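You operate a simulated robot arm through the tools that you are given. There is no shell and no other tool. Be economical: measure what you need, move in short steps, check, and stop when the job is done.

You are at the controls of a simulated robot arm. One attempt, no reset.

TASK
Brush the chip in the small vice clean and lay it back in the long dish.
Fine: tighten the vice first, use the orange brush and stand it back in its cup; leave the vice wide open; the other chips stay dusty. Set down upright: orange brush. What is to be rubbed or washed off counts as gone when no trace of it is left.

Only the result counts: the job must be done as asked and must still hold three seconds after the hand-in. Knocking over, shifting, dropping, spilling or breaking anything else fails it.

THE ROBOT
A 7-joint arm with a two-finger gripper, hanging from a carriage that runs on a rail from [-0.3, -204.3] to [0.1, 43.7] (x, y) and turns from -5.131 to 6.877 rad about z. Base frame: it is fixed where the carriage stands at the start and does not move with it; the origin is on the floor, on the carriage's upright axis, x ahead of it, y to its left, z up. Lengths are in cm, angles in rad, forces in N, time in s.
With the tool pointing down near the work surface it reaches from about 46 to 82 cm from the robot's upright axis, wherever it stands. Its first joint turns from -2.496 to 2.496 rad. Places, roughly: floor of the long white dish [70, 10, 80]; inside of the small grey cup [70, 20, 80]; thumb wheel of the small vice [80, 20, 80]. Payload 1.37 kg.
Tool frame: the origin (TCP) lies between the finger pads and is the grasp point; the fingertips stand 1.6 cm ahead of it; z points along the fingers, y is the line along which they close. Largest opening 9.2 cm; the body of the gripper starts 7.4 cm behind the TCP.
Orientation is that of the tool frame in the base frame, as [roll, pitch, yaw] about the fixed x, y, z axes, in that order (R = Rz(yaw) Ry(pitch) Rx(roll)). With the fingers straight down and closing along the base's y, the tool's x points along the base's -x, its y along +y and its z along -z.

THE INTERFACE
- The arm moves only by the tool jog_arm. Its argument "rows" is a list of rows, each a list of 6 numbers: the shift along the tool's x, y, z in cm, then the turn, a rotation vector about the tool's x, y, z in rad. In form: [[x, y, z, rx, ry, rz], ...]. A call has 1 to 10 rows; each row shifts and turns the commanded pose from where the row before left it, along the tool's axes as they then stand. "gripper" is the gripper command, from -1 (shut) to 1 (fully open), values between in proportion, set as the call begins (left out, the last holds). A row lasts 0.2 s, in which the tool goes at most 5 cm and 0.15 rad; a call with a longer step from one row to the next is refused whole, and so is a gripper value outside its range. A pose out of reach is approached as far as the arm can. The call stops where the force on the tool passes 50 N (or 10 N more than at its start, if that is more) or the arm is blocked; 0.2 s more then pass. Each finger halts on what it meets, pressing with about 26 N; the grip force reading is that of the motor and also rises with nothing between the fingers. The clock runs only during rows and for 0.2 s after the last one: add rows that do not move to give the fingers time. The reply holds the time, the measured pose of the TCP, the force on the tool along the base axes, the opening and the grip force, in the units named above and with some noise, with the torque about the TCP (base axes, N m) and any sound that the robot's microphone picked up, and new pictures: "pictures" is both (left out), scene, wrist or none.
- Cameras (640 x 400 px; columns grow to the right, rows downward): "scene" is now at [28.81, 3.57, 155.8]; the picture's right is [0.39, -0.92, 0.00], its down [-0.72, -0.30, -0.63] and it looks along [0.58, 0.24, -0.78] (base axes); focal length 266 px, centre (320, 200). "wrist" rides on the gripper at [7.1, 1.9, -11.1] in the tool frame; the picture's right is [-0.26, 0.97, 0.00], its down [-0.78, -0.21, -0.59] and it looks along [-0.57, -0.15, 0.81] (tool axes); focal length 280 px, centre (320, 200). There is no depth. A picture from a camera that has moved, and an enlarged one, comes with that camera's place and axes in the base frame and with its lens. The place of the scene camera against the robot may be out by one fixed shift of up to 1.8 cm in any direction.
- raise_lower(by): slides the trunk up (or, below 0, down) by that many cm; the arm and the scene camera ride with it, the base frame stays. It gives what a move gives, with no picture.
- drive_base(legs): drives the robot by 1 to 6 legs, each [ahead, left, turn to the left] in cm, cm and rad, along the robot's own axes; the way and the turn of a leg run together, so that a leg with both is an arc; at most 150 cm and 3.142 rad a leg. The arm and the cameras ride along, it lands a little off, and it stops where it bumps. It keeps to its track: a leg is cut to what the track allows. It gives what a move gives, and a new picture of the scene camera.
- aim_head(pan, tilt): turns the head with the scene camera to pan (to the left, within 2.705 rad either way) and tilt (down, from -0.506 to 1.204), counted from straight ahead of the robot. It gives what a move gives, and a new picture of the scene camera.
- close_up(camera, box): a new picture of the part [left, top, right, bottom] of that camera's present view, enlarged. No time passes.
- close_job(): hands the job in; it is judged then, once.

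Go step by step. Nothing tells you exact positions but the pictures and the camera data: compare them with the known pose of the tool, close in by small moves and look again before you grip or let go. The budget is 120 turns and 260 pictures, counting those below and the enlarged ones. Unless the task says otherwise, let go and move clear before handing in.

The tools are called after "Request:" by a JSON object that holds its "op" and its "data". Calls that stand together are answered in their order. jog_arm: Moves the arm, as the interface text tells. Its arguments: {"type":"object","properties":{"rows":{"type":"array"},"gripper":{"type":"number"},"pictures":{"type":"string","enum":["both","scene","wrist","none"]}},"required":["rows"]} The other tools are called the same way: raise_lower (by) slides the trunk up or down; drive_base (legs) drives the base; aim_head (pan, tilt) turns the head that bears the scene camera; close_up (camera, box) takes an enlarged picture of a part of a camera's view; close_job () hands the job in.

At the start:

```text
clock: 0.0
position: [78.71, 13.7, 113.47]
tool_rot: [3.141, 0.001, -3.141]
contact_force: [0.0, -0.2, -0.6]
wrist_torque: [-0.01, 0.01, 0.02]
width: 9.2
grip_force: 0.0
trunk travel left (down, up): [-20.0, 38.1]
robot x, y, heading: [-0.02, -0.19, 0.002]
head pan, tilt: [0.396, 0.894]
```

scene: 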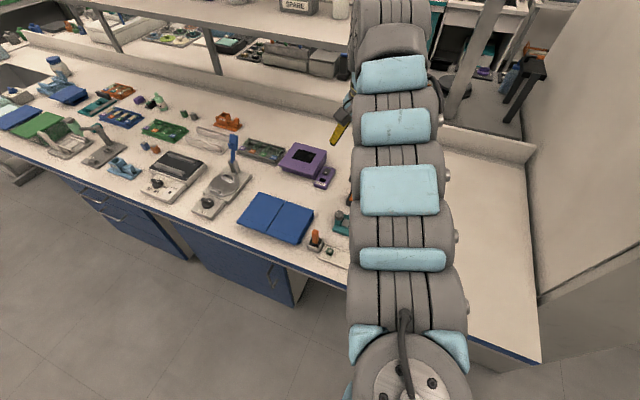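
wrist: 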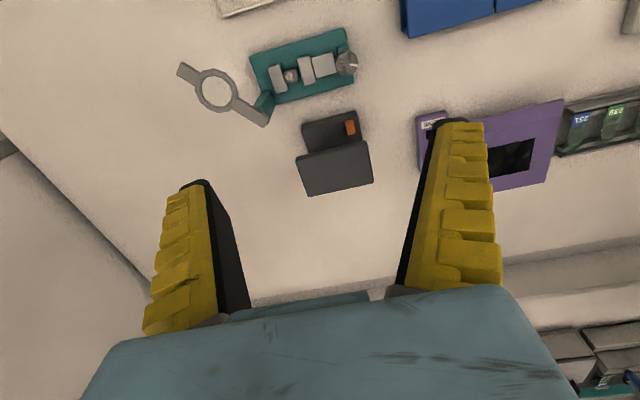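

I see the teal vice in the wrist view; the cup with the orange brush and the long dish sit near the bench edge in the scene view. I'll enlarge both for detail.

Request:
{"op": "close_up", "data": {"camera": "wrist", "box": [160, 0, 400, 150]}}

Request:
{"op": "close_up", "data": {"camera": "scene", "box": [270, 170, 390, 280]}}

```text
2.67 times, centred on (280, 75) of wrist
camera zoom: at [71.65, 15.63, 124.49], right [0.26, 0.97, 0.0], down [0.78, -0.21, 0.59], along [0.57, -0.15, -0.81], focal length 748 px, centre (427, 533)
```

zoom: 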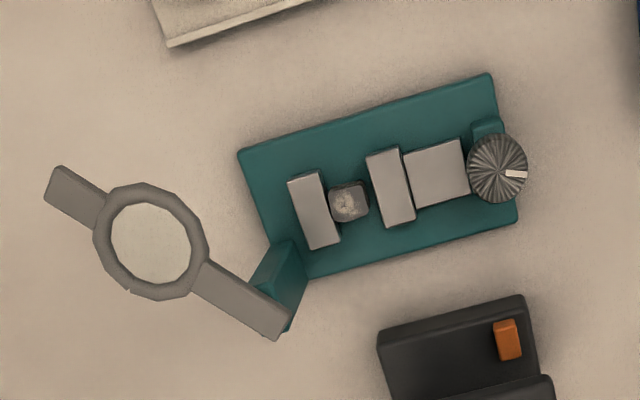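

```text
3.64 times, centred on (330, 225) of scene
camera zoom: at [28.81, 3.57, 155.8], right [0.39, -0.92, 0.0], down [-0.72, -0.3, -0.63], along [0.58, 0.24, -0.78], focal length 966 px, centre (284, 109)
```

zoom: 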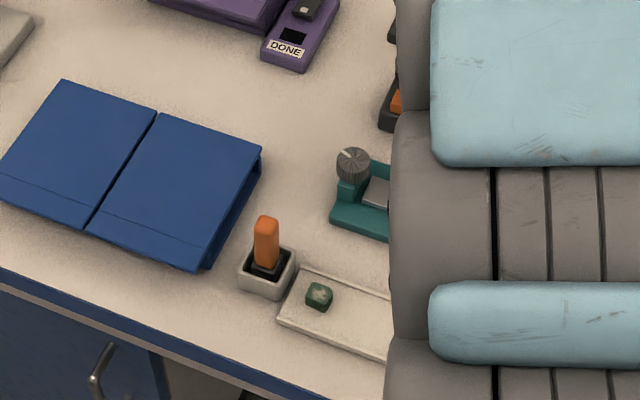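

The vice has a knob with a vertical axis at its +y end, and the chip sits between the jaws. I'll pull the arm back to see the cup, dish and vice together.

Request:
{"op": "jog_arm", "data": {"rows": [[4.5, 0, 0, 0, 0, 0], [4.5, 0, 0, 0, 0, 0], [4.5, 0, 0, 0, 0, 0], [4.5, 0, 0, 0, 0, 0], [0, 0, 0, 0, 0, 0]]}}

```text
clock: 1.2
position: [69.54, 14.11, 110.76]
tool_rot: [-3.141, -0.001, -3.141]
contact_force: [-0.8, 0.3, 0.3]
wrist_torque: [0.0, 0.01, 0.0]
width: 9.21
grip_force: 0.1
out of reach, approached as far as the arm can: row 1, 2, 3, 4
trunk travel left (down, up): [-20.0, 38.1]
robot x, y, heading: [-0.01, 0.02, -0.004]
head pan, tilt: [0.396, 0.894]
camera scene: at [28.8, 3.56, 155.8], right [0.39, -0.92, 0.0], down [-0.72, -0.3, -0.63], along [0.58, 0.24, -0.78], focal length 266 px, centre (320, 200)
camera wrist: at [62.6, 16.1, 121.87], right [0.26, 0.96, 0.0], down [0.78, -0.21, 0.59], along [0.57, -0.15, -0.81], focal length 280 px, centre (320, 200)
```

scene: 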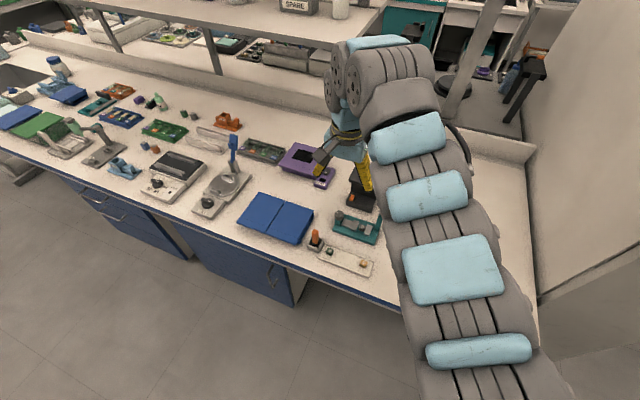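
wrist: 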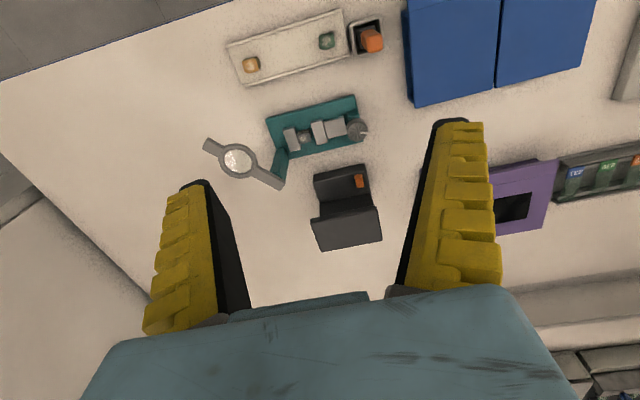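

Good view: dish (two chips in it), cup with the brush, vice and clip on loupe. Enlarging to measure.

Request:
{"op": "close_up", "data": {"camera": "wrist", "box": [220, 0, 400, 112]}}

Request:
{"op": "close_up", "data": {"camera": "wrist", "box": [190, 80, 398, 210]}}

Request:
{"op": "close_up", "data": {"camera": "scene", "box": [290, 180, 402, 280]}}

```text
3.56 times, centred on (310, 56) of wrist
camera zoom: at [62.6, 16.1, 121.87], right [0.26, 0.96, 0.0], down [0.78, -0.21, 0.59], along [0.57, -0.15, -0.81], focal length 997 px, centre (356, 712)
```

zoom: 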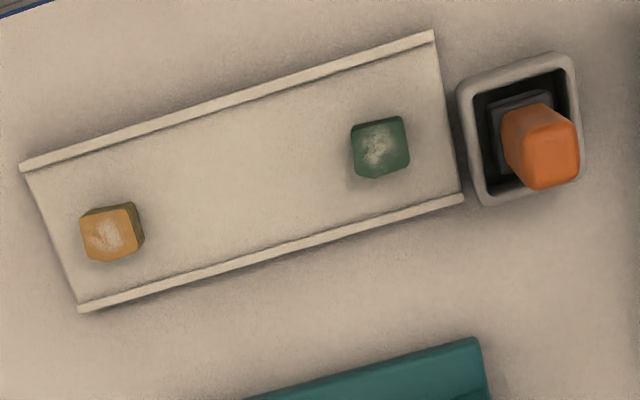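

```text
3.08 times, centred on (294, 145) of wrist
camera zoom: at [62.6, 16.1, 121.87], right [0.26, 0.96, 0.0], down [0.78, -0.21, 0.59], along [0.57, -0.15, -0.81], focal length 863 px, centre (400, 369)
```

zoom: 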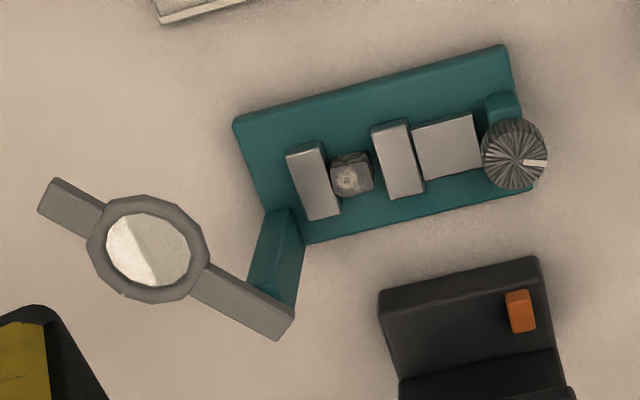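

```text
4.00 times, centred on (346, 230) of scene
camera zoom: at [28.8, 3.56, 155.8], right [0.39, -0.92, 0.0], down [-0.72, -0.3, -0.63], along [0.58, 0.24, -0.78], focal length 1063 px, centre (216, 80)
```

zoom: 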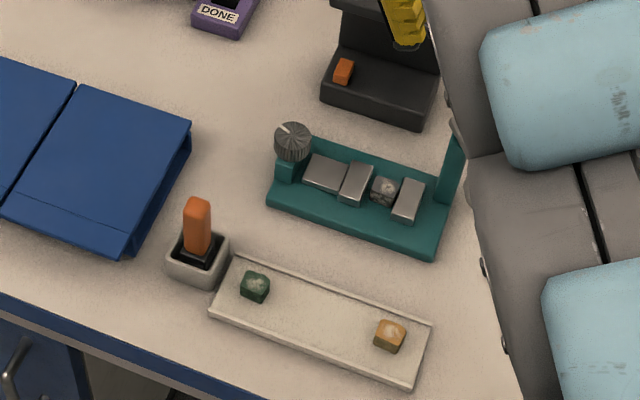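

Estimates: knob about [80.1, 17.3, 81], chip [80.2, 8.7, 78.5], dish centre [68, 10], brush [68.3, 20.8]; the vice axis runs along y. I'll drive the carriage 13 cm left so everything is within reach.

Request:
{"op": "drive_base", "data": {"legs": [[0, 13, 0]]}}

```text
clock: 2.5
position: [69.67, 27.16, 110.85]
tool_rot: [-3.141, 0.0, 3.14]
contact_force: [0.6, -0.2, -0.4]
wrist_torque: [0.01, -0.02, -0.01]
width: 9.19
grip_force: 0.1
trunk travel left (down, up): [-20.0, 38.1]
robot x, y, heading: [0.29, 12.88, -0.002]
head pan, tilt: [0.396, 0.894]
camera scene: at [28.82, 16.48, 155.8], right [0.39, -0.92, 0.0], down [-0.72, -0.3, -0.63], along [0.58, 0.24, -0.78], focal length 266 px, centre (320, 200)
```

scene: 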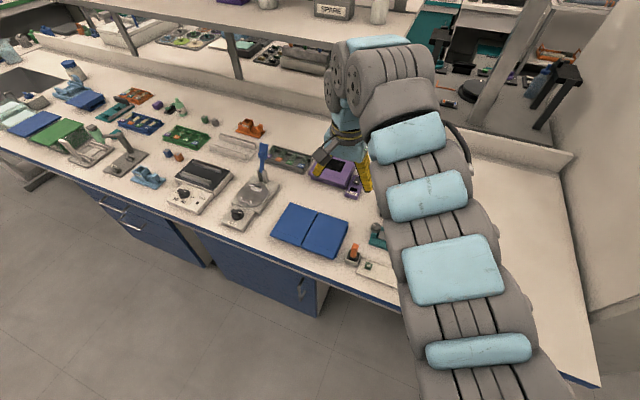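

Moving over the knob at z≈93 for a closer look.

Request:
{"op": "jog_arm", "data": {"rows": [[-2.1, -2.0, 3.5, 0, 0, 0], [-2.1, -2.0, 3.5, 0, 0, 0], [-2.1, -2.0, 3.5, 0, 0, 0], [-2.1, -2.0, 3.5, 0, 0, 0], [-2.0, -1.9, 3.5, 0, 0, 0], [0, 0, 0, 0, 0, 0]]}}

```text
clock: 3.9
position: [80.05, 17.55, 93.38]
tool_rot: [-3.141, 0.0, 3.141]
contact_force: [0.3, -0.1, 0.9]
wrist_torque: [-0.02, -0.02, 0.01]
width: 9.19
grip_force: 0.1
trunk travel left (down, up): [-20.0, 38.1]
robot x, y, heading: [0.0, 12.91, 0.001]
head pan, tilt: [0.396, 0.894]
camera scene: at [28.83, 16.48, 155.8], right [0.39, -0.92, 0.0], down [-0.72, -0.3, -0.63], along [0.58, 0.24, -0.78], focal length 266 px, centre (320, 200)
camera wrist: at [72.98, 19.36, 104.39], right [0.26, 0.97, 0.0], down [0.78, -0.21, 0.59], along [0.57, -0.15, -0.81], focal length 280 px, centre (320, 200)
```

scene: 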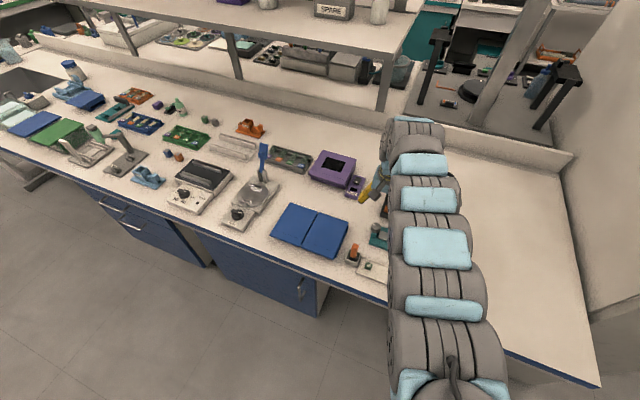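
wrist: 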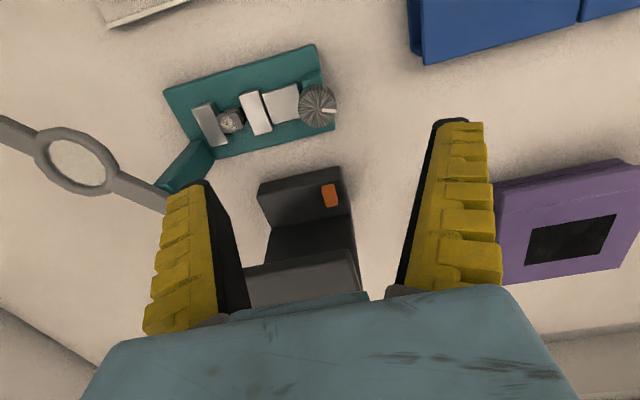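

The knob triangulates to about [80.1, 17.3, top 81]; a black block behind is clear of the hand. Narrowing the fingers to about 5 cm and descending to just above.

Request:
{"op": "jog_arm", "data": {"rows": [[0, -0.25, 3, 0, 0, 0], [0, 0, 3, 0, 0, 0], [0, 0, 3, 0, 0, 0], [0, 0, 1, 0, 0, 0], [0, 0, 0, 0, 0, 0]], "gripper": 0.09}}

Request:
{"op": "close_up", "data": {"camera": "wrist", "box": [140, 80, 500, 305]}}

```text
clock: 5.1
position: [80.11, 16.93, 83.42]
tool_rot: [3.139, 0.0, -3.141]
contact_force: [0.5, -0.4, 1.1]
wrist_torque: [0.04, 0.02, 0.02]
width: 5.3
grip_force: 1.8
trunk travel left (down, up): [-20.0, 38.1]
robot x, y, heading: [-0.0, 12.99, 0.001]
head pan, tilt: [0.396, 0.894]
camera scene: at [28.83, 16.48, 155.8], right [0.39, -0.92, 0.0], down [-0.72, -0.3, -0.63], along [0.58, 0.24, -0.78], focal length 266 px, centre (320, 200)
camera wrist: at [73.0, 18.81, 94.39], right [0.26, 0.97, 0.0], down [0.78, -0.21, 0.59], along [0.57, -0.15, -0.81], focal length 280 px, centre (320, 200)
```

scene: 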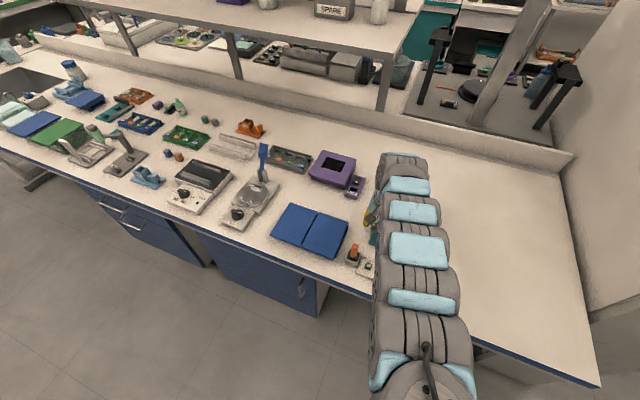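
wrist: 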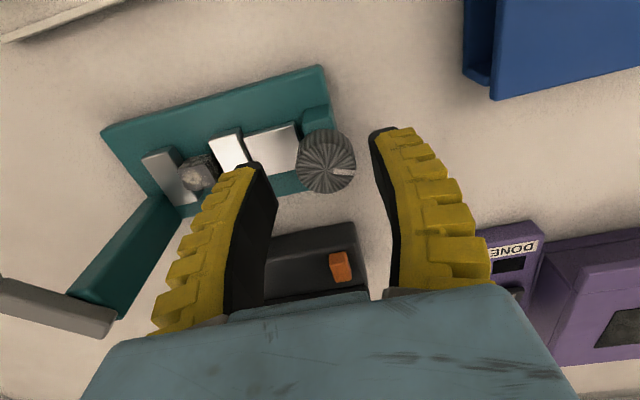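

```text
1.78 times, centred on (320, 192) of wrist
camera zoom: at [73.0, 18.81, 94.39], right [0.26, 0.97, 0.0], down [0.78, -0.21, 0.59], along [0.57, -0.15, -0.81], focal length 498 px, centre (320, 213)
```

zoom: 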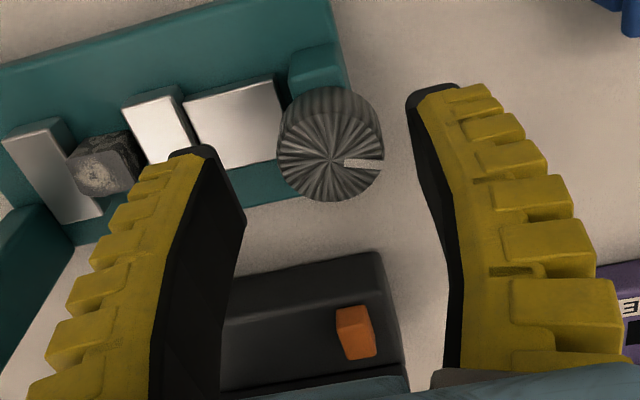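

Knob is between the fingers; refining height while descending a little.

Request:
{"op": "jog_arm", "data": {"rows": [[0.15, 0.3, 0.6, 0, 0, 0], [0, 0, 0.6, 0, 0, 0], [0, 0, 0, 0, 0, 0]], "pictures": "none"}}

Request:
{"op": "close_up", "data": {"camera": "wrist", "box": [140, 80, 500, 305]}}

```text
clock: 5.9
position: [79.84, 17.32, 82.19]
tool_rot: [3.138, -0.001, -3.141]
contact_force: [0.6, 0.4, -0.2]
wrist_torque: [0.0, 0.04, 0.0]
width: 5.29
grip_force: 2.1
trunk travel left (down, up): [-20.0, 38.1]
robot x, y, heading: [-0.05, 12.79, -0.002]
head pan, tilt: [0.396, 0.894]
```

```text
1.78 times, centred on (320, 192) of wrist
camera zoom: at [72.91, 19.15, 93.21], right [0.26, 0.96, 0.0], down [0.78, -0.21, 0.59], along [0.57, -0.15, -0.81], focal length 498 px, centre (320, 213)
```

zoom: 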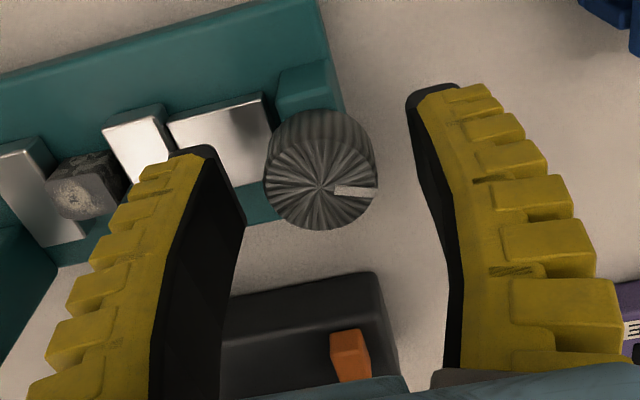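

Knob top is near z≈82, centred about [80, 17.25], 3 cm wide and 1.8 tall. Lowering slightly and gripping it.

Request:
{"op": "jog_arm", "data": {"rows": [[0, 0, 0.8, 0, 0, 0], [0, 0, 0, 0, 0, 0]], "pictures": "none"}}

Request:
{"op": "jog_arm", "data": {"rows": [[0, 0, 0, 0, 0, 0], [0, 0, 0, 0, 0, 0], [0, 0, 0, 0, 0, 0]], "gripper": -1, "pictures": "wrist"}}

```text
clock: 6.5
position: [79.84, 17.17, 81.49]
tool_rot: [-3.141, 0.001, 3.141]
contact_force: [-0.1, 0.7, -0.2]
wrist_torque: [0.01, -0.01, 0.01]
width: 5.3
grip_force: 2.0
trunk travel left (down, up): [-20.0, 38.1]
robot x, y, heading: [-0.0, 12.76, -0.002]
head pan, tilt: [0.396, 0.894]
```

```text
clock: 7.3
position: [80.01, 17.23, 81.58]
tool_rot: [3.141, 0.001, -3.141]
contact_force: [1.2, -1.3, 4.0]
wrist_torque: [-0.05, -0.36, -0.02]
width: 2.3
grip_force: 28.4
trunk travel left (down, up): [-20.0, 38.1]
robot x, y, heading: [0.12, 13.01, -0.001]
head pan, tilt: [0.396, 0.894]
camera wrist: at [72.95, 19.14, 92.47], right [0.26, 0.96, 0.0], down [0.78, -0.21, 0.59], along [0.57, -0.15, -0.81], focal length 280 px, centre (320, 200)
```

wrist: 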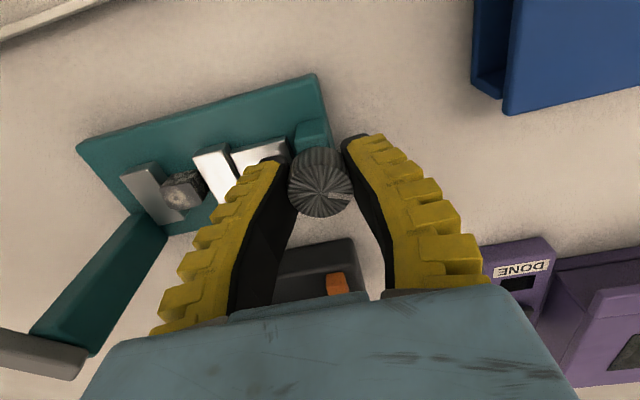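

Gripped at 2.3 cm, less than the apparent 3 cm; checking the contact closely.

Request:
{"op": "close_up", "data": {"camera": "wrist", "box": [240, 120, 400, 220]}}

```text
4.00 times, centred on (320, 170) of wrist
camera zoom: at [72.95, 19.14, 92.47], right [0.26, 0.96, 0.0], down [0.78, -0.21, 0.59], along [0.57, -0.15, -0.81], focal length 1122 px, centre (320, 320)
```

zoom: 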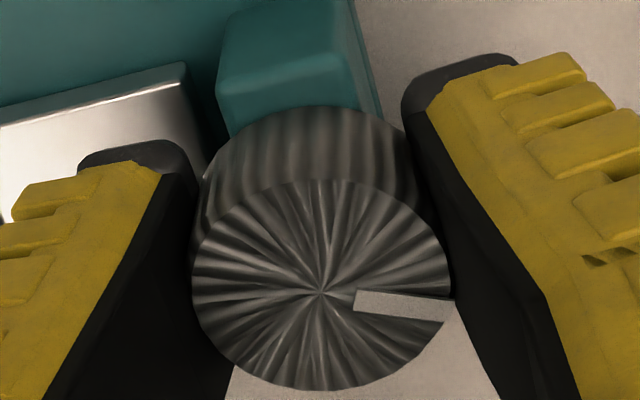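

The knob sits squarely between the pads, so I'll try a small clockwise turn (seen from above).

Request:
{"op": "jog_arm", "data": {"rows": [[0, 0, 0, 0, 0, 0.1], [0, 0, 0, 0, 0, 0.1], [0, 0, 0, 0, 0, 0.1], [0, 0, 0, 0, 0, 0]], "pictures": "wrist"}}

Request:
{"op": "close_up", "data": {"camera": "wrist", "box": [120, 70, 400, 245]}}

```text
clock: 8.3
position: [80.05, 17.22, 81.43]
tool_rot: [3.14, 0.0, 2.838]
contact_force: [-1.1, -1.4, 8.7]
wrist_torque: [-0.01, 0.09, 0.02]
width: 2.2
grip_force: 28.2
trunk travel left (down, up): [-20.0, 38.1]
robot x, y, heading: [0.23, 12.79, 0.001]
head pan, tilt: [0.396, 0.894]
camera wrist: at [73.87, 21.17, 92.5], right [0.54, 0.84, 0.0], down [0.68, -0.43, 0.59], along [0.5, -0.32, -0.81], focal length 280 px, centre (320, 200)
```

wrist: 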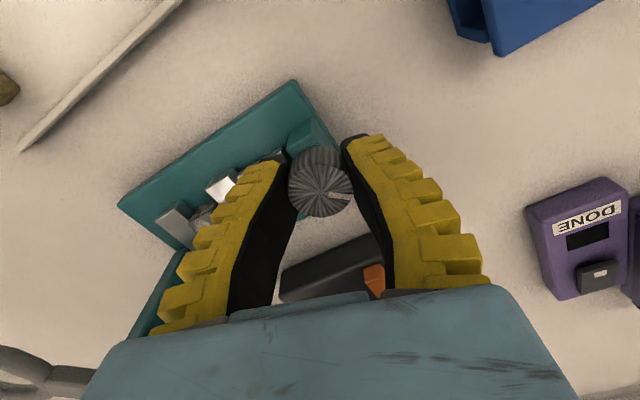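

```text
2.29 times, centred on (260, 158) of wrist
camera zoom: at [73.87, 21.17, 92.5], right [0.54, 0.84, 0.0], down [0.68, -0.43, 0.59], along [0.5, -0.32, -0.81], focal length 641 px, centre (457, 297)
```

zoom: 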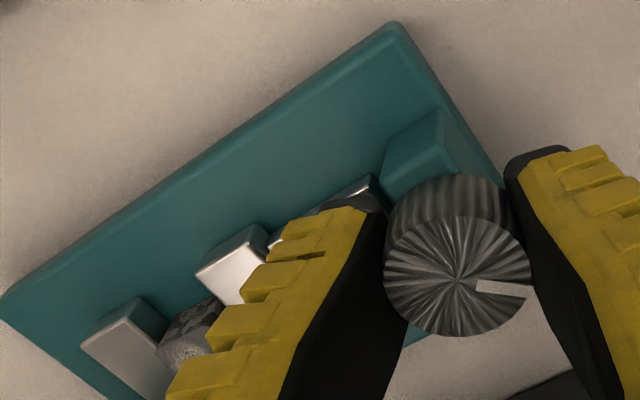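

The knob turned with the gripper (mark stays put in the wrist view). Continuing clockwise with a slight lift to relieve the upward force.

Request:
{"op": "jog_arm", "data": {"rows": [[0, 0, -0.15, 0, 0, 0.1], [0, 0, 0, 0, 0, 0.12], [0, 0, 0, 0, 0, 0.12], [0, 0, 0, 0, 0, 0.12], [0, 0, 0, 0, 0, 0.12], [0, 0, 0, 0, 0, 0.12], [0, 0, 0, 0, 0, 0]], "pictures": "wrist"}}

Request:
{"op": "close_up", "data": {"camera": "wrist", "box": [120, 70, 400, 245]}}

```text
clock: 9.9
position: [80.03, 17.23, 81.46]
tool_rot: [3.14, 0.0, 2.14]
contact_force: [-8.0, -3.2, 21.7]
wrist_torque: [0.16, 0.18, 0.01]
width: 1.96
grip_force: 28.2
trunk travel left (down, up): [-20.0, 38.1]
robot x, y, heading: [-0.1, 12.69, -0.004]
head pan, tilt: [0.396, 0.894]
camera wrist: at [77.89, 24.24, 92.6], right [0.95, 0.3, 0.0], down [0.24, -0.77, 0.59], along [0.18, -0.56, -0.81], focal length 280 px, centre (320, 200)
```

wrist: 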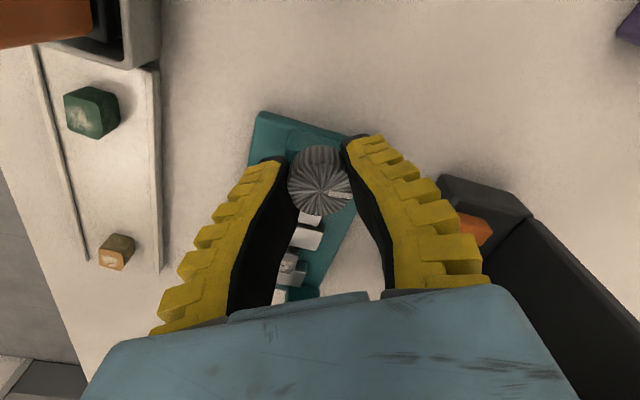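

```text
2.29 times, centred on (260, 158) of wrist
camera zoom: at [77.89, 24.24, 92.6], right [0.95, 0.3, 0.0], down [0.24, -0.77, 0.59], along [0.18, -0.56, -0.81], focal length 641 px, centre (457, 297)
```

zoom: 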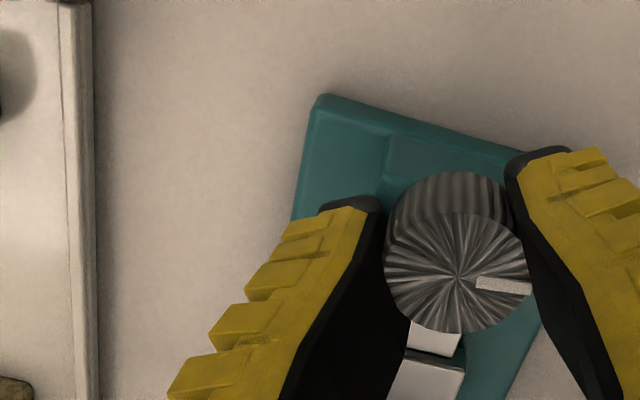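

Upward force is growing as I turn. I'll release, lift and see how the jaw has moved.

Request:
{"op": "jog_arm", "data": {"rows": [[0, 0, 0, 0, 0, 0], [0, 0, 0, 0, 0, 0], [0, 0, -3, 0, 0, 0], [0, 0, -3, 0, 0, 0], [0, 0, 0, 0, 0, 0]], "gripper": 0.09, "pictures": "wrist"}}

Request:
{"op": "close_up", "data": {"camera": "wrist", "box": [220, 100, 380, 290]}}

```text
clock: 11.1
position: [79.99, 17.22, 87.5]
tool_rot: [3.141, 0.0, 2.142]
contact_force: [0.7, 0.4, -0.1]
wrist_torque: [0.01, -0.02, 0.01]
width: 5.32
grip_force: 2.0
trunk travel left (down, up): [-20.0, 38.1]
robot x, y, heading: [-0.04, 13.11, -0.004]
head pan, tilt: [0.396, 0.894]
camera wrist: at [77.79, 24.2, 98.5], right [0.95, 0.3, 0.0], down [0.24, -0.77, 0.59], along [0.18, -0.56, -0.81], focal length 280 px, centre (320, 200)
```

wrist: 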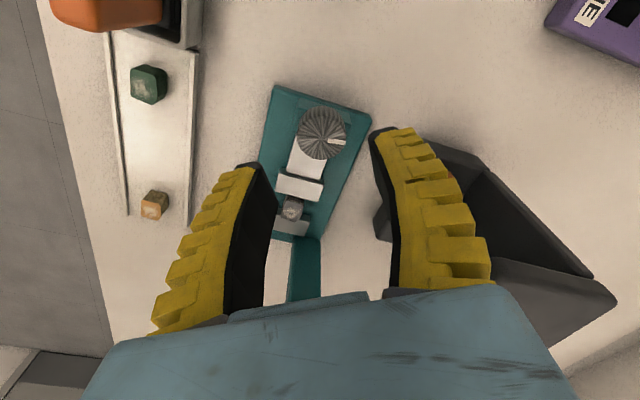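

```text
2.11 times, centred on (300, 195) of wrist
camera zoom: at [77.79, 24.2, 98.5], right [0.95, 0.3, 0.0], down [0.24, -0.77, 0.59], along [0.18, -0.56, -0.81], focal length 590 px, centre (362, 210)
```

zoom: 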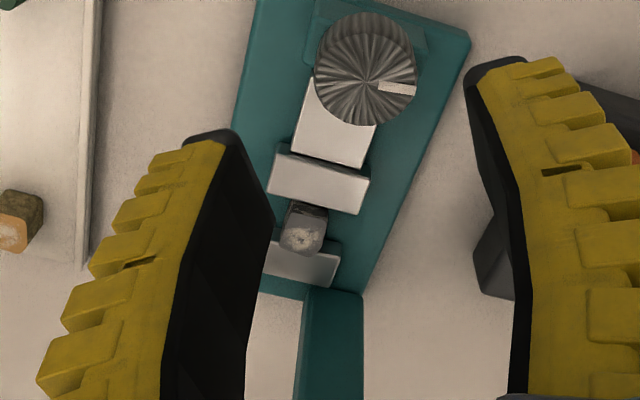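

The mark has turned about 1 rad with the knob. I'll regrip slightly higher and continue clockwise while watching the torque.

Request:
{"op": "jog_arm", "data": {"rows": [[0, 0, 2.8, 0, 0, 0], [0, 0, 2.8, 0, 0, 0], [0, 0, 0, 0, 0, 0]], "pictures": "none"}}

Request:
{"op": "jog_arm", "data": {"rows": [[0, 0, 0, 0, 0, 0], [0, 0, 0, 0, 0, 0], [0, 0, 0, 0, 0, 0], [0, 0, 0, 0, 0, 0.1], [0, 0, 0, 0, 0, 0.1], [0, 0, 0, 0, 0, 0.1], [0, 0, 0, 0, 0, 0.1], [0, 0, 0, 0, 0, 0]], "gripper": -1, "pictures": "none"}}

Request:
{"op": "close_up", "data": {"camera": "wrist", "box": [220, 100, 380, 290]}}

```text
clock: 11.9
position: [79.83, 17.21, 81.79]
tool_rot: [3.141, 0.0, 2.141]
contact_force: [0.0, -0.6, -0.9]
wrist_torque: [-0.01, -0.02, 0.0]
width: 5.31
grip_force: 2.2
trunk travel left (down, up): [-20.0, 38.1]
robot x, y, heading: [0.23, 13.07, -0.0]
head pan, tilt: [0.396, 0.894]
```

```text
clock: 13.7
position: [80.05, 17.24, 81.92]
tool_rot: [3.14, 0.0, 1.742]
contact_force: [1.8, -0.8, 3.3]
wrist_torque: [-0.08, -0.05, 0.01]
width: 2.19
grip_force: 28.1
trunk travel left (down, up): [-20.0, 38.1]
robot x, y, heading: [0.02, 13.05, 0.004]
head pan, tilt: [0.396, 0.894]
```

```text
2.11 times, centred on (300, 195) of wrist
camera zoom: at [80.78, 24.53, 92.96], right [1.0, -0.1, 0.0], down [-0.08, -0.8, 0.59], along [-0.06, -0.59, -0.81], focal length 590 px, centre (362, 210)
```

zoom: 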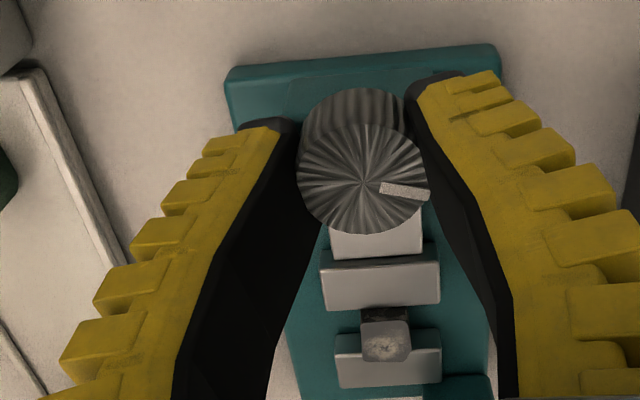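

Turning freely with almost no torque; continuing clockwise.

Request:
{"op": "jog_arm", "data": {"rows": [[0, 0, 0, 0, 0, 0.13], [0, 0, 0, 0, 0, 0.13], [0, 0, 0, 0, 0, 0.13], [0, 0, 0, 0, 0, 0.13], [0, 0, 0, 0, 0, 0.13], [0, 0, 0, 0, 0, 0.13], [0, 0, 0, 0, 0, 0.13], [0, 0, 0, 0, 0, 0.13], [0, 0, 0, 0, 0, 0]], "pictures": "wrist"}}

Request:
{"op": "close_up", "data": {"camera": "wrist", "box": [220, 100, 420, 290]}}

```text
clock: 15.7
position: [80.06, 17.3, 81.98]
tool_rot: [-3.142, -0.002, 0.7]
contact_force: [9.2, -2.6, -6.4]
wrist_torque: [-0.01, -0.09, 0.21]
width: 1.93
grip_force: 28.4
trunk travel left (down, up): [-20.0, 38.1]
robot x, y, heading: [-0.02, 12.79, 0.0]
head pan, tilt: [0.396, 0.894]
camera wrist: at [86.73, 20.31, 93.05], right [0.42, -0.91, 0.0], down [-0.73, -0.34, 0.59], along [-0.53, -0.25, -0.81], focal length 280 px, centre (320, 200)
```

wrist: 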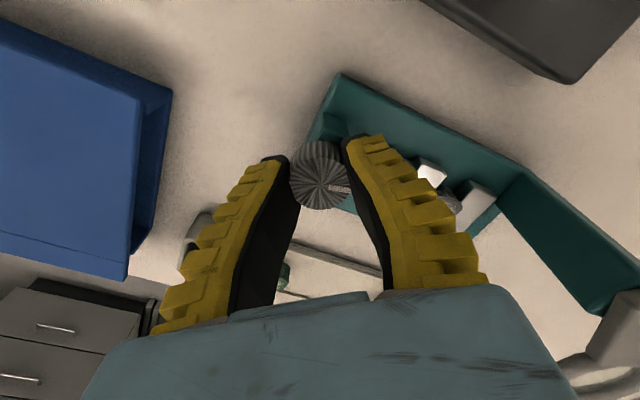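

```text
2.11 times, centred on (320, 195) of wrist
camera zoom: at [86.73, 20.31, 93.05], right [0.42, -0.91, 0.0], down [-0.73, -0.34, 0.59], along [-0.53, -0.25, -0.81], focal length 590 px, centre (320, 210)
```

zoom: 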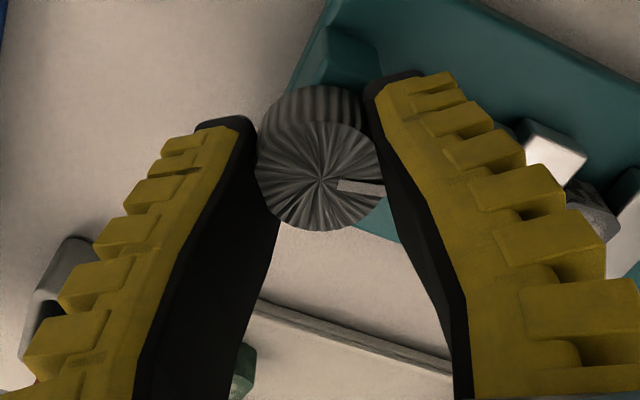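

Torque about z has risen to 0.21, opposing the turn: the jaw is probably biting. One small further turn to confirm.

Request:
{"op": "jog_arm", "data": {"rows": [[0, 0, 0, 0, 0, 0.07], [0, 0, 0, 0, 0, 0.07], [0, 0, 0, 0, 0, 0]], "pictures": "none"}}

Request:
{"op": "close_up", "data": {"camera": "wrist", "box": [220, 100, 420, 290]}}

```text
clock: 16.5
position: [80.02, 17.23, 82.09]
tool_rot: [3.141, 0.0, 0.56]
contact_force: [5.7, -2.4, 0.3]
wrist_torque: [-0.08, -0.01, 0.22]
width: 1.94
grip_force: 27.7
trunk travel left (down, up): [-20.0, 38.1]
robot x, y, heading: [-0.22, 12.66, -0.005]
head pan, tilt: [0.396, 0.894]
```

```text
2.11 times, centred on (320, 195) of wrist
camera zoom: at [87.11, 19.36, 93.06], right [0.29, -0.96, 0.0], down [-0.77, -0.23, 0.59], along [-0.56, -0.17, -0.81], focal length 590 px, centre (320, 210)
```

zoom: 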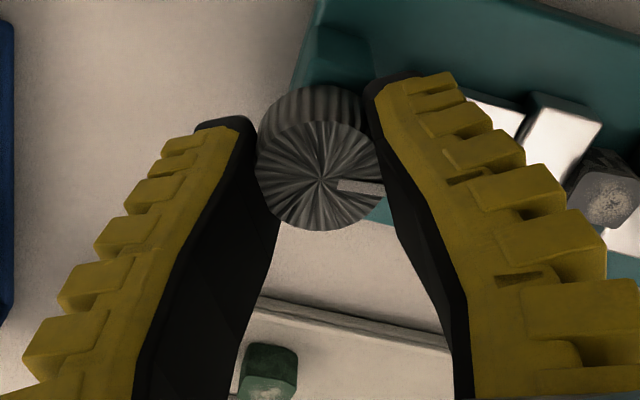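

The mark still follows the gripper, so the knob is still turning at constant torque. A bit further.

Request:
{"op": "jog_arm", "data": {"rows": [[0, 0, 0, 0, 0, 0.1], [0, 0, 0, 0, 0, 0.1], [0, 0, 0, 0, 0, 0.1], [0, 0, 0, 0, 0, 0]], "pictures": "none"}}

Request:
{"op": "close_up", "data": {"camera": "wrist", "box": [220, 60, 480, 260]}}

```text
clock: 17.5
position: [79.93, 17.31, 81.98]
tool_rot: [-3.141, -0.001, 0.259]
contact_force: [1.3, -1.8, 6.9]
wrist_torque: [0.03, -0.09, 0.39]
width: 1.92
grip_force: 27.9
trunk travel left (down, up): [-20.0, 38.1]
robot x, y, heading: [-0.15, 12.66, -0.001]
head pan, tilt: [0.396, 0.894]
```

```text
2.00 times, centred on (350, 160) of wrist
camera zoom: at [87.43, 17.19, 93.05], right [-0.01, -1.0, 0.0], down [-0.81, 0.0, 0.59], along [-0.59, 0.0, -0.81], focal length 561 px, centre (260, 280)
```

zoom: 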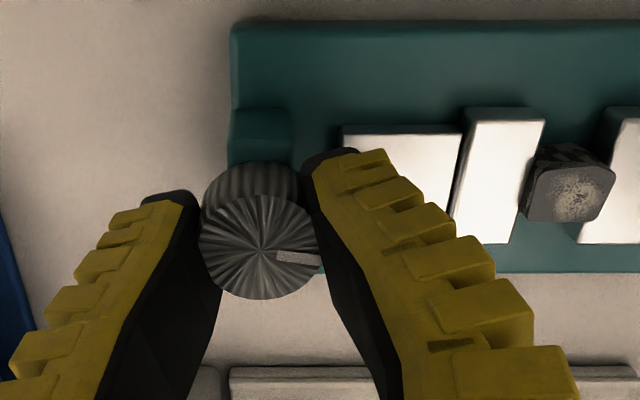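

Torque now 0.39 and rising, with the chip visibly touching both jaws. One more small turn to see it stop.

Request:
{"op": "jog_arm", "data": {"rows": [[0, 0, 0, 0, 0, 0.1], [0, 0, 0, 0, 0, 0.1], [0, 0, 0, 0, 0, 0.1], [0, 0, 0, 0, 0, 0]], "pictures": "none"}}

Request:
{"op": "close_up", "data": {"camera": "wrist", "box": [220, 60, 480, 260]}}

```text
clock: 18.5
position: [80.1, 17.3, 81.88]
tool_rot: [3.141, 0.0, 0.061]
contact_force: [2.3, -1.5, 3.6]
wrist_torque: [-0.05, 0.03, 0.34]
width: 1.83
grip_force: 28.0
out of reach, approached as far as the arm can: row 3
trunk travel left (down, up): [-20.0, 38.1]
robot x, y, heading: [0.15, 12.72, 0.003]
head pan, tilt: [0.396, 0.894]
```

```text
2.00 times, centred on (350, 160) of wrist
camera zoom: at [87.28, 15.73, 93.02], right [-0.2, -0.98, 0.0], down [-0.79, 0.16, 0.59], along [-0.58, 0.12, -0.81], focal length 561 px, centre (260, 280)
```

zoom: 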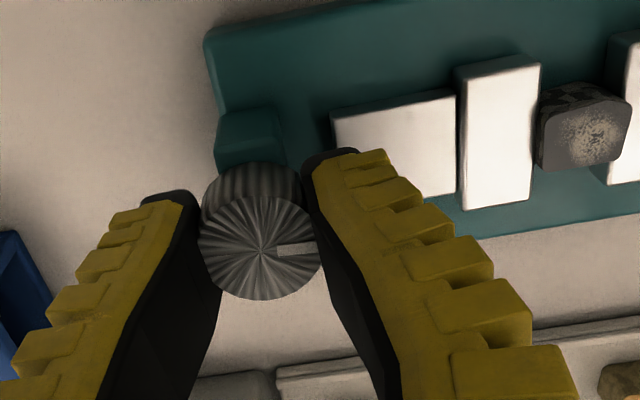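

The mark now lags the gripper, so the knob is slipping at the limit: it looks tight (also near the wrist limit). I'll regrip from a turned-back angle to confirm.

Request:
{"op": "jog_arm", "data": {"rows": [[0, 0, 0, 0, 0, 0], [0, 0, 0, 0, 0, 0], [0, 0, 0, 0, 0, -0.14], [0, 0, 0, 0, 0, -0.14], [0, 0, 0, 0, 0, -0.14], [0, 0, 0, 0, 0, -0.14], [0, 0, 0, 0, 0, -0.14], [0, 0, 0, 0, 0, -0.14], [0, 0, 0, 0, 0, -0.14], [0, 0, 0, 0, 0, 0]], "gripper": -0.1, "pictures": "none"}}

Request:
{"op": "close_up", "data": {"camera": "wrist", "box": [220, 60, 480, 260]}}

Request:
{"op": "jog_arm", "data": {"rows": [[0, 0, 0, 0, 0, 0], [0, 0, 0, 0, 0, 0], [0, 0, 0, 0, 0, 0], [0, 0, 0, 0, 0, 0.1], [0, 0, 0, 0, 0, 0.1], [0, 0, 0, 0, 0, 0.1], [0, 0, 0, 0, 0, 0]], "gripper": -1, "pictures": "none"}}

Request:
{"op": "close_up", "data": {"camera": "wrist", "box": [220, 60, 480, 260]}}

```text
clock: 20.7
position: [79.95, 17.18, 81.92]
tool_rot: [3.141, 0.001, 1.042]
contact_force: [-0.2, 0.1, -0.1]
wrist_torque: [-0.02, 0.0, -0.01]
width: 4.45
grip_force: 2.3
trunk travel left (down, up): [-20.0, 38.1]
robot x, y, heading: [0.02, 12.83, -0.0]
head pan, tilt: [0.396, 0.894]
```

```text
2.00 times, centred on (350, 160) of wrist
camera zoom: at [85.18, 22.34, 92.93], right [0.7, -0.71, 0.0], down [-0.58, -0.57, 0.59], along [-0.42, -0.41, -0.81], focal length 561 px, centre (260, 280)
```

zoom: 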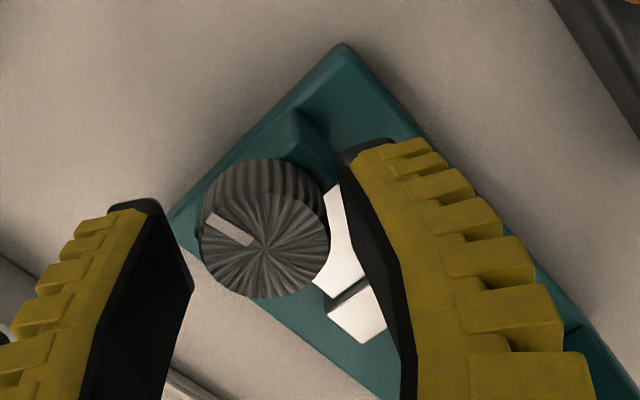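

```text
clock: 22.3
position: [79.96, 17.14, 81.94]
tool_rot: [-3.141, 0.001, 0.741]
contact_force: [-2.7, -3.9, 9.5]
wrist_torque: [0.01, -0.08, 0.0]
width: 2.35
grip_force: 28.0
trunk travel left (down, up): [-20.0, 38.1]
robot x, y, heading: [0.18, 12.89, -0.003]
head pan, tilt: [0.396, 0.894]
```

```text
2.00 times, centred on (350, 160) of wrist
camera zoom: at [86.6, 20.56, 93.03], right [0.46, -0.89, 0.0], down [-0.72, -0.37, 0.59], along [-0.52, -0.27, -0.81], focal length 561 px, centre (260, 280)
```

zoom: 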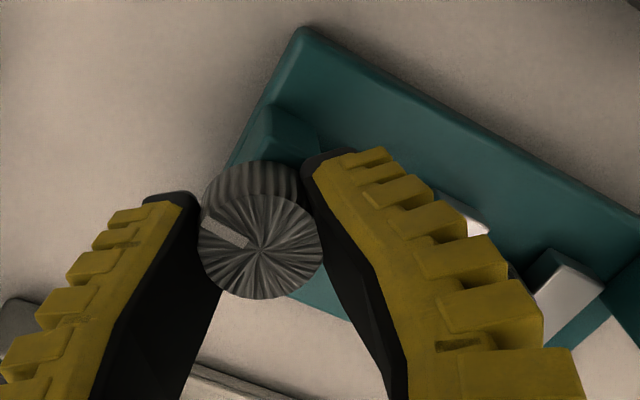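

Unexpected: after release the mark is back near its original direction and torque is zero. I'll release, lift and look at knob and jaws.

Request:
{"op": "jog_arm", "data": {"rows": [[0, 0, 0, 0, 0, 0], [0, 0, 0, 0, 0, 0], [0, 0, -3, 0, 0, 0], [0, 0, -3, 0, 0, 0], [0, 0, 0, 0, 0, -0.14], [0, 0, 0, 0, 0, -0.14], [0, 0, 0, 0, 0, -0.14], [0, 0, 0, 0, 0, -0.14], [0, 0, 0, 0, 0, -0.14], [0, 0, 0, 0, 0, -0.14]], "gripper": 0.1, "pictures": "wrist"}}

Request:
{"op": "close_up", "data": {"camera": "wrist", "box": [220, 80, 420, 280]}}

```text
clock: 24.5
position: [79.96, 17.33, 87.85]
tool_rot: [3.14, 0.0, 1.582]
contact_force: [-0.3, -0.2, 0.1]
wrist_torque: [-0.02, -0.03, 0.0]
width: 5.36
grip_force: 2.2
trunk travel left (down, up): [-20.0, 38.1]
robot x, y, heading: [-0.13, 12.72, -0.001]
head pan, tilt: [0.396, 0.894]
camera wrist: at [81.83, 24.37, 98.93], right [0.97, -0.25, 0.0], down [-0.2, -0.78, 0.59], along [-0.15, -0.57, -0.81], focal length 280 px, centre (320, 200)
```

wrist: 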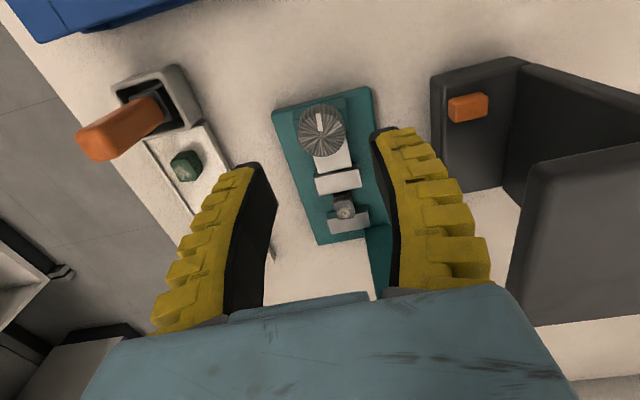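

```text
2.00 times, centred on (320, 180) of wrist
camera zoom: at [81.83, 24.37, 98.93], right [0.97, -0.25, 0.0], down [-0.2, -0.78, 0.59], along [-0.15, -0.57, -0.81], focal length 561 px, centre (320, 240)
```

zoom: 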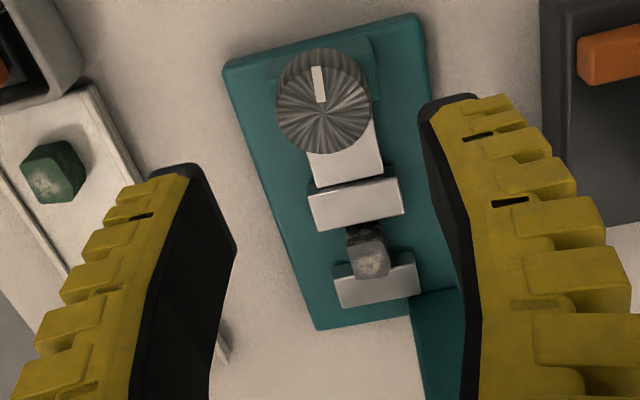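

The jaw still looks closer than at the start. I'll rotate back to the original orientation to compare jaw gap and mark like-for-like with the initial picture.

Request:
{"op": "jog_arm", "data": {"rows": [[0, 0, -1.1, 0, 0, -0.15], [0, 0, -1.1, 0, 0, -0.15], [0, 0, -1.1, 0, 0, -0.15], [0, 0, -1.1, 0, 0, -0.15], [0, 0, -1.1, 0, 0, -0.15], [0, 0, 0, 0, 0, -0.15], [0, 0, 0, 0, 0, -0.15], [0, 0, 0, 0, 0, -0.15], [0, 0, 0, 0, 0, -0.15], [0, 0, 0, 0, 0, -0.15]], "pictures": "none"}}

Request:
{"op": "close_up", "data": {"camera": "wrist", "box": [140, 20, 380, 220]}}

```text
clock: 26.7
position: [79.83, 17.25, 93.33]
tool_rot: [3.14, -0.001, 3.083]
contact_force: [-0.1, 0.2, 0.0]
wrist_torque: [0.0, 0.0, -0.02]
width: 5.36
grip_force: 2.1
trunk travel left (down, up): [-20.0, 38.1]
robot x, y, heading: [-0.14, 12.79, -0.003]
head pan, tilt: [0.396, 0.894]
```

```text
2.00 times, centred on (260, 120) of wrist
camera zoom: at [72.96, 19.54, 104.4], right [0.32, 0.95, 0.0], down [0.77, -0.26, 0.59], along [0.56, -0.19, -0.81], focal length 561 px, centre (440, 360)
```

zoom: 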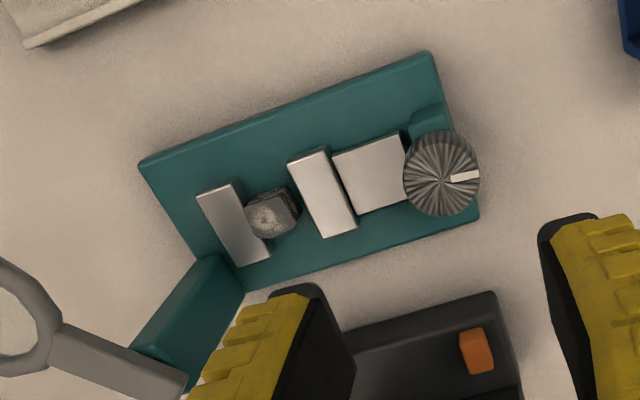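

The vice has sprung open wider than at the start: releasing under high torque let it fly back. I'll redo it: tighten to contact, then ease the torque off before letting go. First regrip with the wrist turned back for more range.

Request:
{"op": "jog_arm", "data": {"rows": [[-0.1, 0, 3, 0, 0, -0.13], [0, 0, 3, 0, 0, -0.13], [0, 0, 3, 0, 0, -0.13], [0, 0, 2.4, 0, 0, -0.13], [0, 0, 0, 0, 0, 0]], "gripper": 0.09, "pictures": "none"}}

Request:
{"op": "jog_arm", "data": {"rows": [[0, 0, 0, 0, 0, 0], [0, 0, 0, 0, 0, 0], [0, 0, 0, 0, 0, 0], [0, 0, 0, 0, 0, 0.12], [0, 0, 0, 0, 0, 0.14], [0, 0, 0, 0, 0, 0.14], [0, 0, 0, 0, 0, 0.14], [0, 0, 0, 0, 0, 0.14], [0, 0, 0, 0, 0, 0.14], [0, 0, 0, 0, 0, 0.14]], "gripper": -1, "pictures": "wrist"}}

```text
clock: 27.9
position: [79.8, 17.31, 82.16]
tool_rot: [-3.142, -0.001, -2.681]
contact_force: [-0.3, -0.2, 0.3]
wrist_torque: [0.0, 0.0, 0.0]
width: 5.32
grip_force: 2.3
trunk travel left (down, up): [-20.0, 38.1]
robot x, y, heading: [-0.16, 12.79, 0.002]
head pan, tilt: [0.396, 0.894]
```

```text
clock: 30.1
position: [80.02, 17.3, 82.08]
tool_rot: [3.139, 0.001, 2.639]
contact_force: [-12.6, -0.6, 25.9]
wrist_torque: [-0.03, 0.15, -0.02]
width: 2.33
grip_force: 28.0
trunk travel left (down, up): [-20.0, 38.1]
robot x, y, heading: [-0.22, 12.93, 0.0]
head pan, tilt: [0.396, 0.894]
camera wrist: at [74.86, 22.31, 93.09], right [0.7, 0.72, 0.0], down [0.58, -0.56, 0.59], along [0.42, -0.41, -0.81], focal length 280 px, centre (320, 200)
```

wrist: 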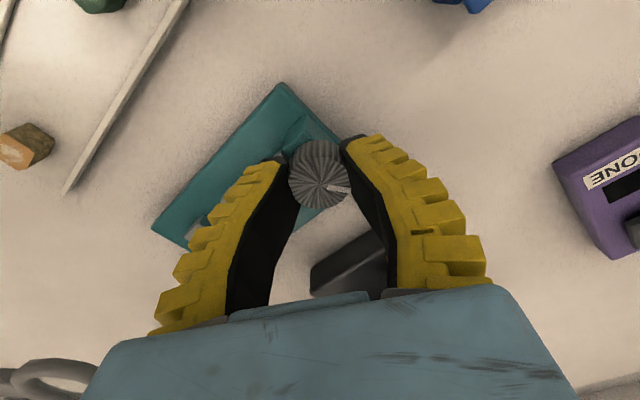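

Turning fine; continuing clockwise.

Request:
{"op": "jog_arm", "data": {"rows": [[0, 0, 0, 0, 0, 0.14], [0, 0, 0, 0, 0, 0.14], [0, 0, 0, 0, 0, 0.14], [0, 0, 0, 0, 0, 0.14], [0, 0, 0, 0, 0, 0.14], [0, 0, 0, 0, 0, 0.14], [0, 0, 0, 0, 0, 0.14], [0, 0, 0, 0, 0, 0]], "pictures": "none"}}

Request:
{"op": "jog_arm", "data": {"rows": [[0, 0, 0, 0, 0, 0.1], [0, 0, 0, 0, 0, 0.1], [0, 0, 0, 0, 0, 0.1], [0, 0, 0, 0, 0, 0.1], [0, 0, 0, 0, 0, 0]], "pictures": "none"}}

Request:
{"op": "jog_arm", "data": {"rows": [[0, 0, 0, 0, 0, 0.1], [0, 0, 0, 0, 0, 0.1], [0, 0, 0, 0, 0, 0]], "pictures": "wrist"}}

```text
clock: 31.9
position: [79.98, 17.29, 82.04]
tool_rot: [3.14, 0.0, 1.658]
contact_force: [-11.9, -2.0, 23.7]
wrist_torque: [0.04, 0.14, -0.02]
width: 2.35
grip_force: 28.3
trunk travel left (down, up): [-20.0, 38.1]
robot x, y, heading: [-0.06, 12.87, 0.003]
head pan, tilt: [0.396, 0.894]
```

```text
clock: 33.1
position: [79.96, 17.1, 82.0]
tool_rot: [3.142, -0.001, 1.258]
contact_force: [-9.2, -3.2, 19.0]
wrist_torque: [-0.12, 0.15, 0.03]
width: 2.35
grip_force: 28.1
trunk travel left (down, up): [-20.0, 38.1]
robot x, y, heading: [0.15, 12.65, -0.002]
head pan, tilt: [0.396, 0.894]
```

```text
clock: 33.9
position: [79.93, 17.17, 82.06]
tool_rot: [3.141, 0.0, 1.059]
contact_force: [-10.7, -3.1, 22.7]
wrist_torque: [0.01, 0.11, 0.04]
width: 2.35
grip_force: 27.9
trunk travel left (down, up): [-20.0, 38.1]
robot x, y, heading: [0.07, 13.05, 0.001]
head pan, tilt: [0.396, 0.894]
camera wrist: at [85.26, 22.42, 93.04], right [0.71, -0.7, 0.0], down [-0.57, -0.58, 0.59], along [-0.41, -0.42, -0.81], focal length 280 px, centre (320, 200)
```

wrist: 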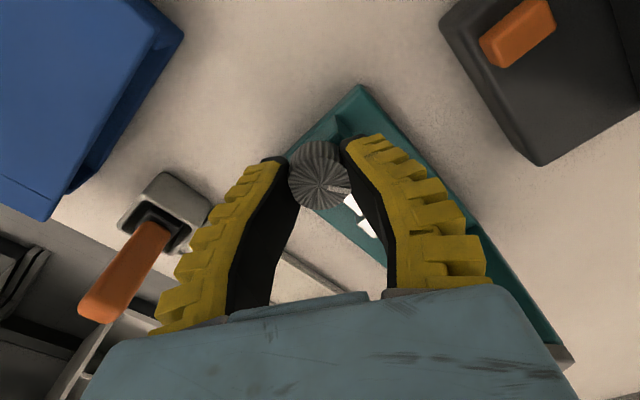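

Still light torque. Small steps onward.

Request:
{"op": "jog_arm", "data": {"rows": [[0, 0, 0, 0, 0, 0.1], [0, 0, 0, 0, 0, 0.1], [0, 0, 0, 0, 0, 0]], "pictures": "none"}}

Request:
{"op": "jog_arm", "data": {"rows": [[0, 0, 0, 0, 0, 0.1], [0, 0, 0, 0, 0, 0.1], [0, 0, 0, 0, 0, 0]], "pictures": "none"}}

Request:
{"op": "close_up", "data": {"camera": "wrist", "box": [220, 60, 480, 260]}}

```text
clock: 34.7
position: [80.1, 17.18, 82.05]
tool_rot: [-3.141, 0.002, 0.86]
contact_force: [-9.5, -3.7, 22.1]
wrist_torque: [-0.04, 0.07, 0.14]
width: 2.33
grip_force: 27.8
trunk travel left (down, up): [-20.0, 38.1]
robot x, y, heading: [0.04, 12.71, 0.004]
head pan, tilt: [0.396, 0.894]
```

```text
clock: 35.5
position: [80.13, 17.26, 82.07]
tool_rot: [3.14, -0.001, 0.66]
contact_force: [-6.2, -2.3, 15.3]
wrist_torque: [-0.04, 0.1, 0.18]
width: 2.35
grip_force: 27.9
trunk travel left (down, up): [-20.0, 38.1]
robot x, y, heading: [-0.07, 12.8, -0.001]
head pan, tilt: [0.396, 0.894]
```

```text
2.00 times, centred on (350, 160) of wrist
camera zoom: at [86.9, 20.02, 93.04], right [0.38, -0.92, 0.0], down [-0.75, -0.31, 0.59], along [-0.54, -0.23, -0.81], focal length 561 px, centre (260, 280)
```

zoom: 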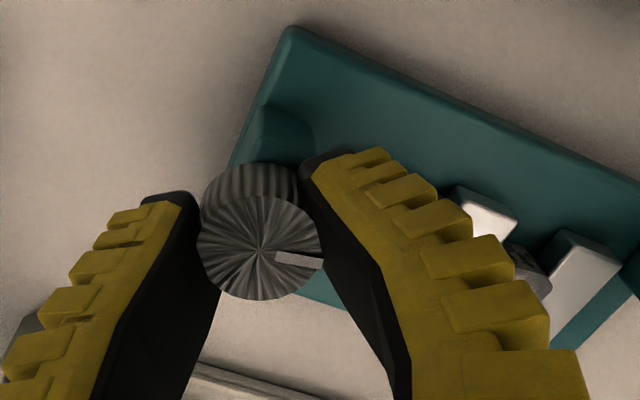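

Contact began near yaw 0.9 and torque is 0.18. I'll back off by a hair to learn whether the screw holds by friction or springs.

Request:
{"op": "jog_arm", "data": {"rows": [[0, 0, 0, 0, 0, -0.05], [0, 0, 0, 0, 0, 0], [0, 0, 0, 0, 0, 0]], "pictures": "none"}}

Request:
{"op": "jog_arm", "data": {"rows": [[0, 0, 0, 0, 0, -0.05], [0, 0, 0, 0, 0, 0], [0, 0, 0, 0, 0, 0]], "pictures": "none"}}

```text
clock: 36.3
position: [80.03, 17.23, 82.0]
tool_rot: [3.14, -0.001, 0.709]
contact_force: [-3.1, -1.7, 8.0]
wrist_torque: [-0.06, 0.04, 0.17]
width: 2.34
grip_force: 28.0
trunk travel left (down, up): [-20.0, 38.1]
robot x, y, heading: [0.28, 12.97, 0.004]
head pan, tilt: [0.396, 0.894]
```

```text
clock: 37.1
position: [80.03, 17.21, 82.05]
tool_rot: [3.141, 0.0, 0.76]
contact_force: [-5.8, -2.1, 12.5]
wrist_torque: [-0.06, 0.11, 0.18]
width: 2.28
grip_force: 28.2
trunk travel left (down, up): [-20.0, 38.1]
robot x, y, heading: [-0.24, 13.14, -0.0]
head pan, tilt: [0.396, 0.894]
```

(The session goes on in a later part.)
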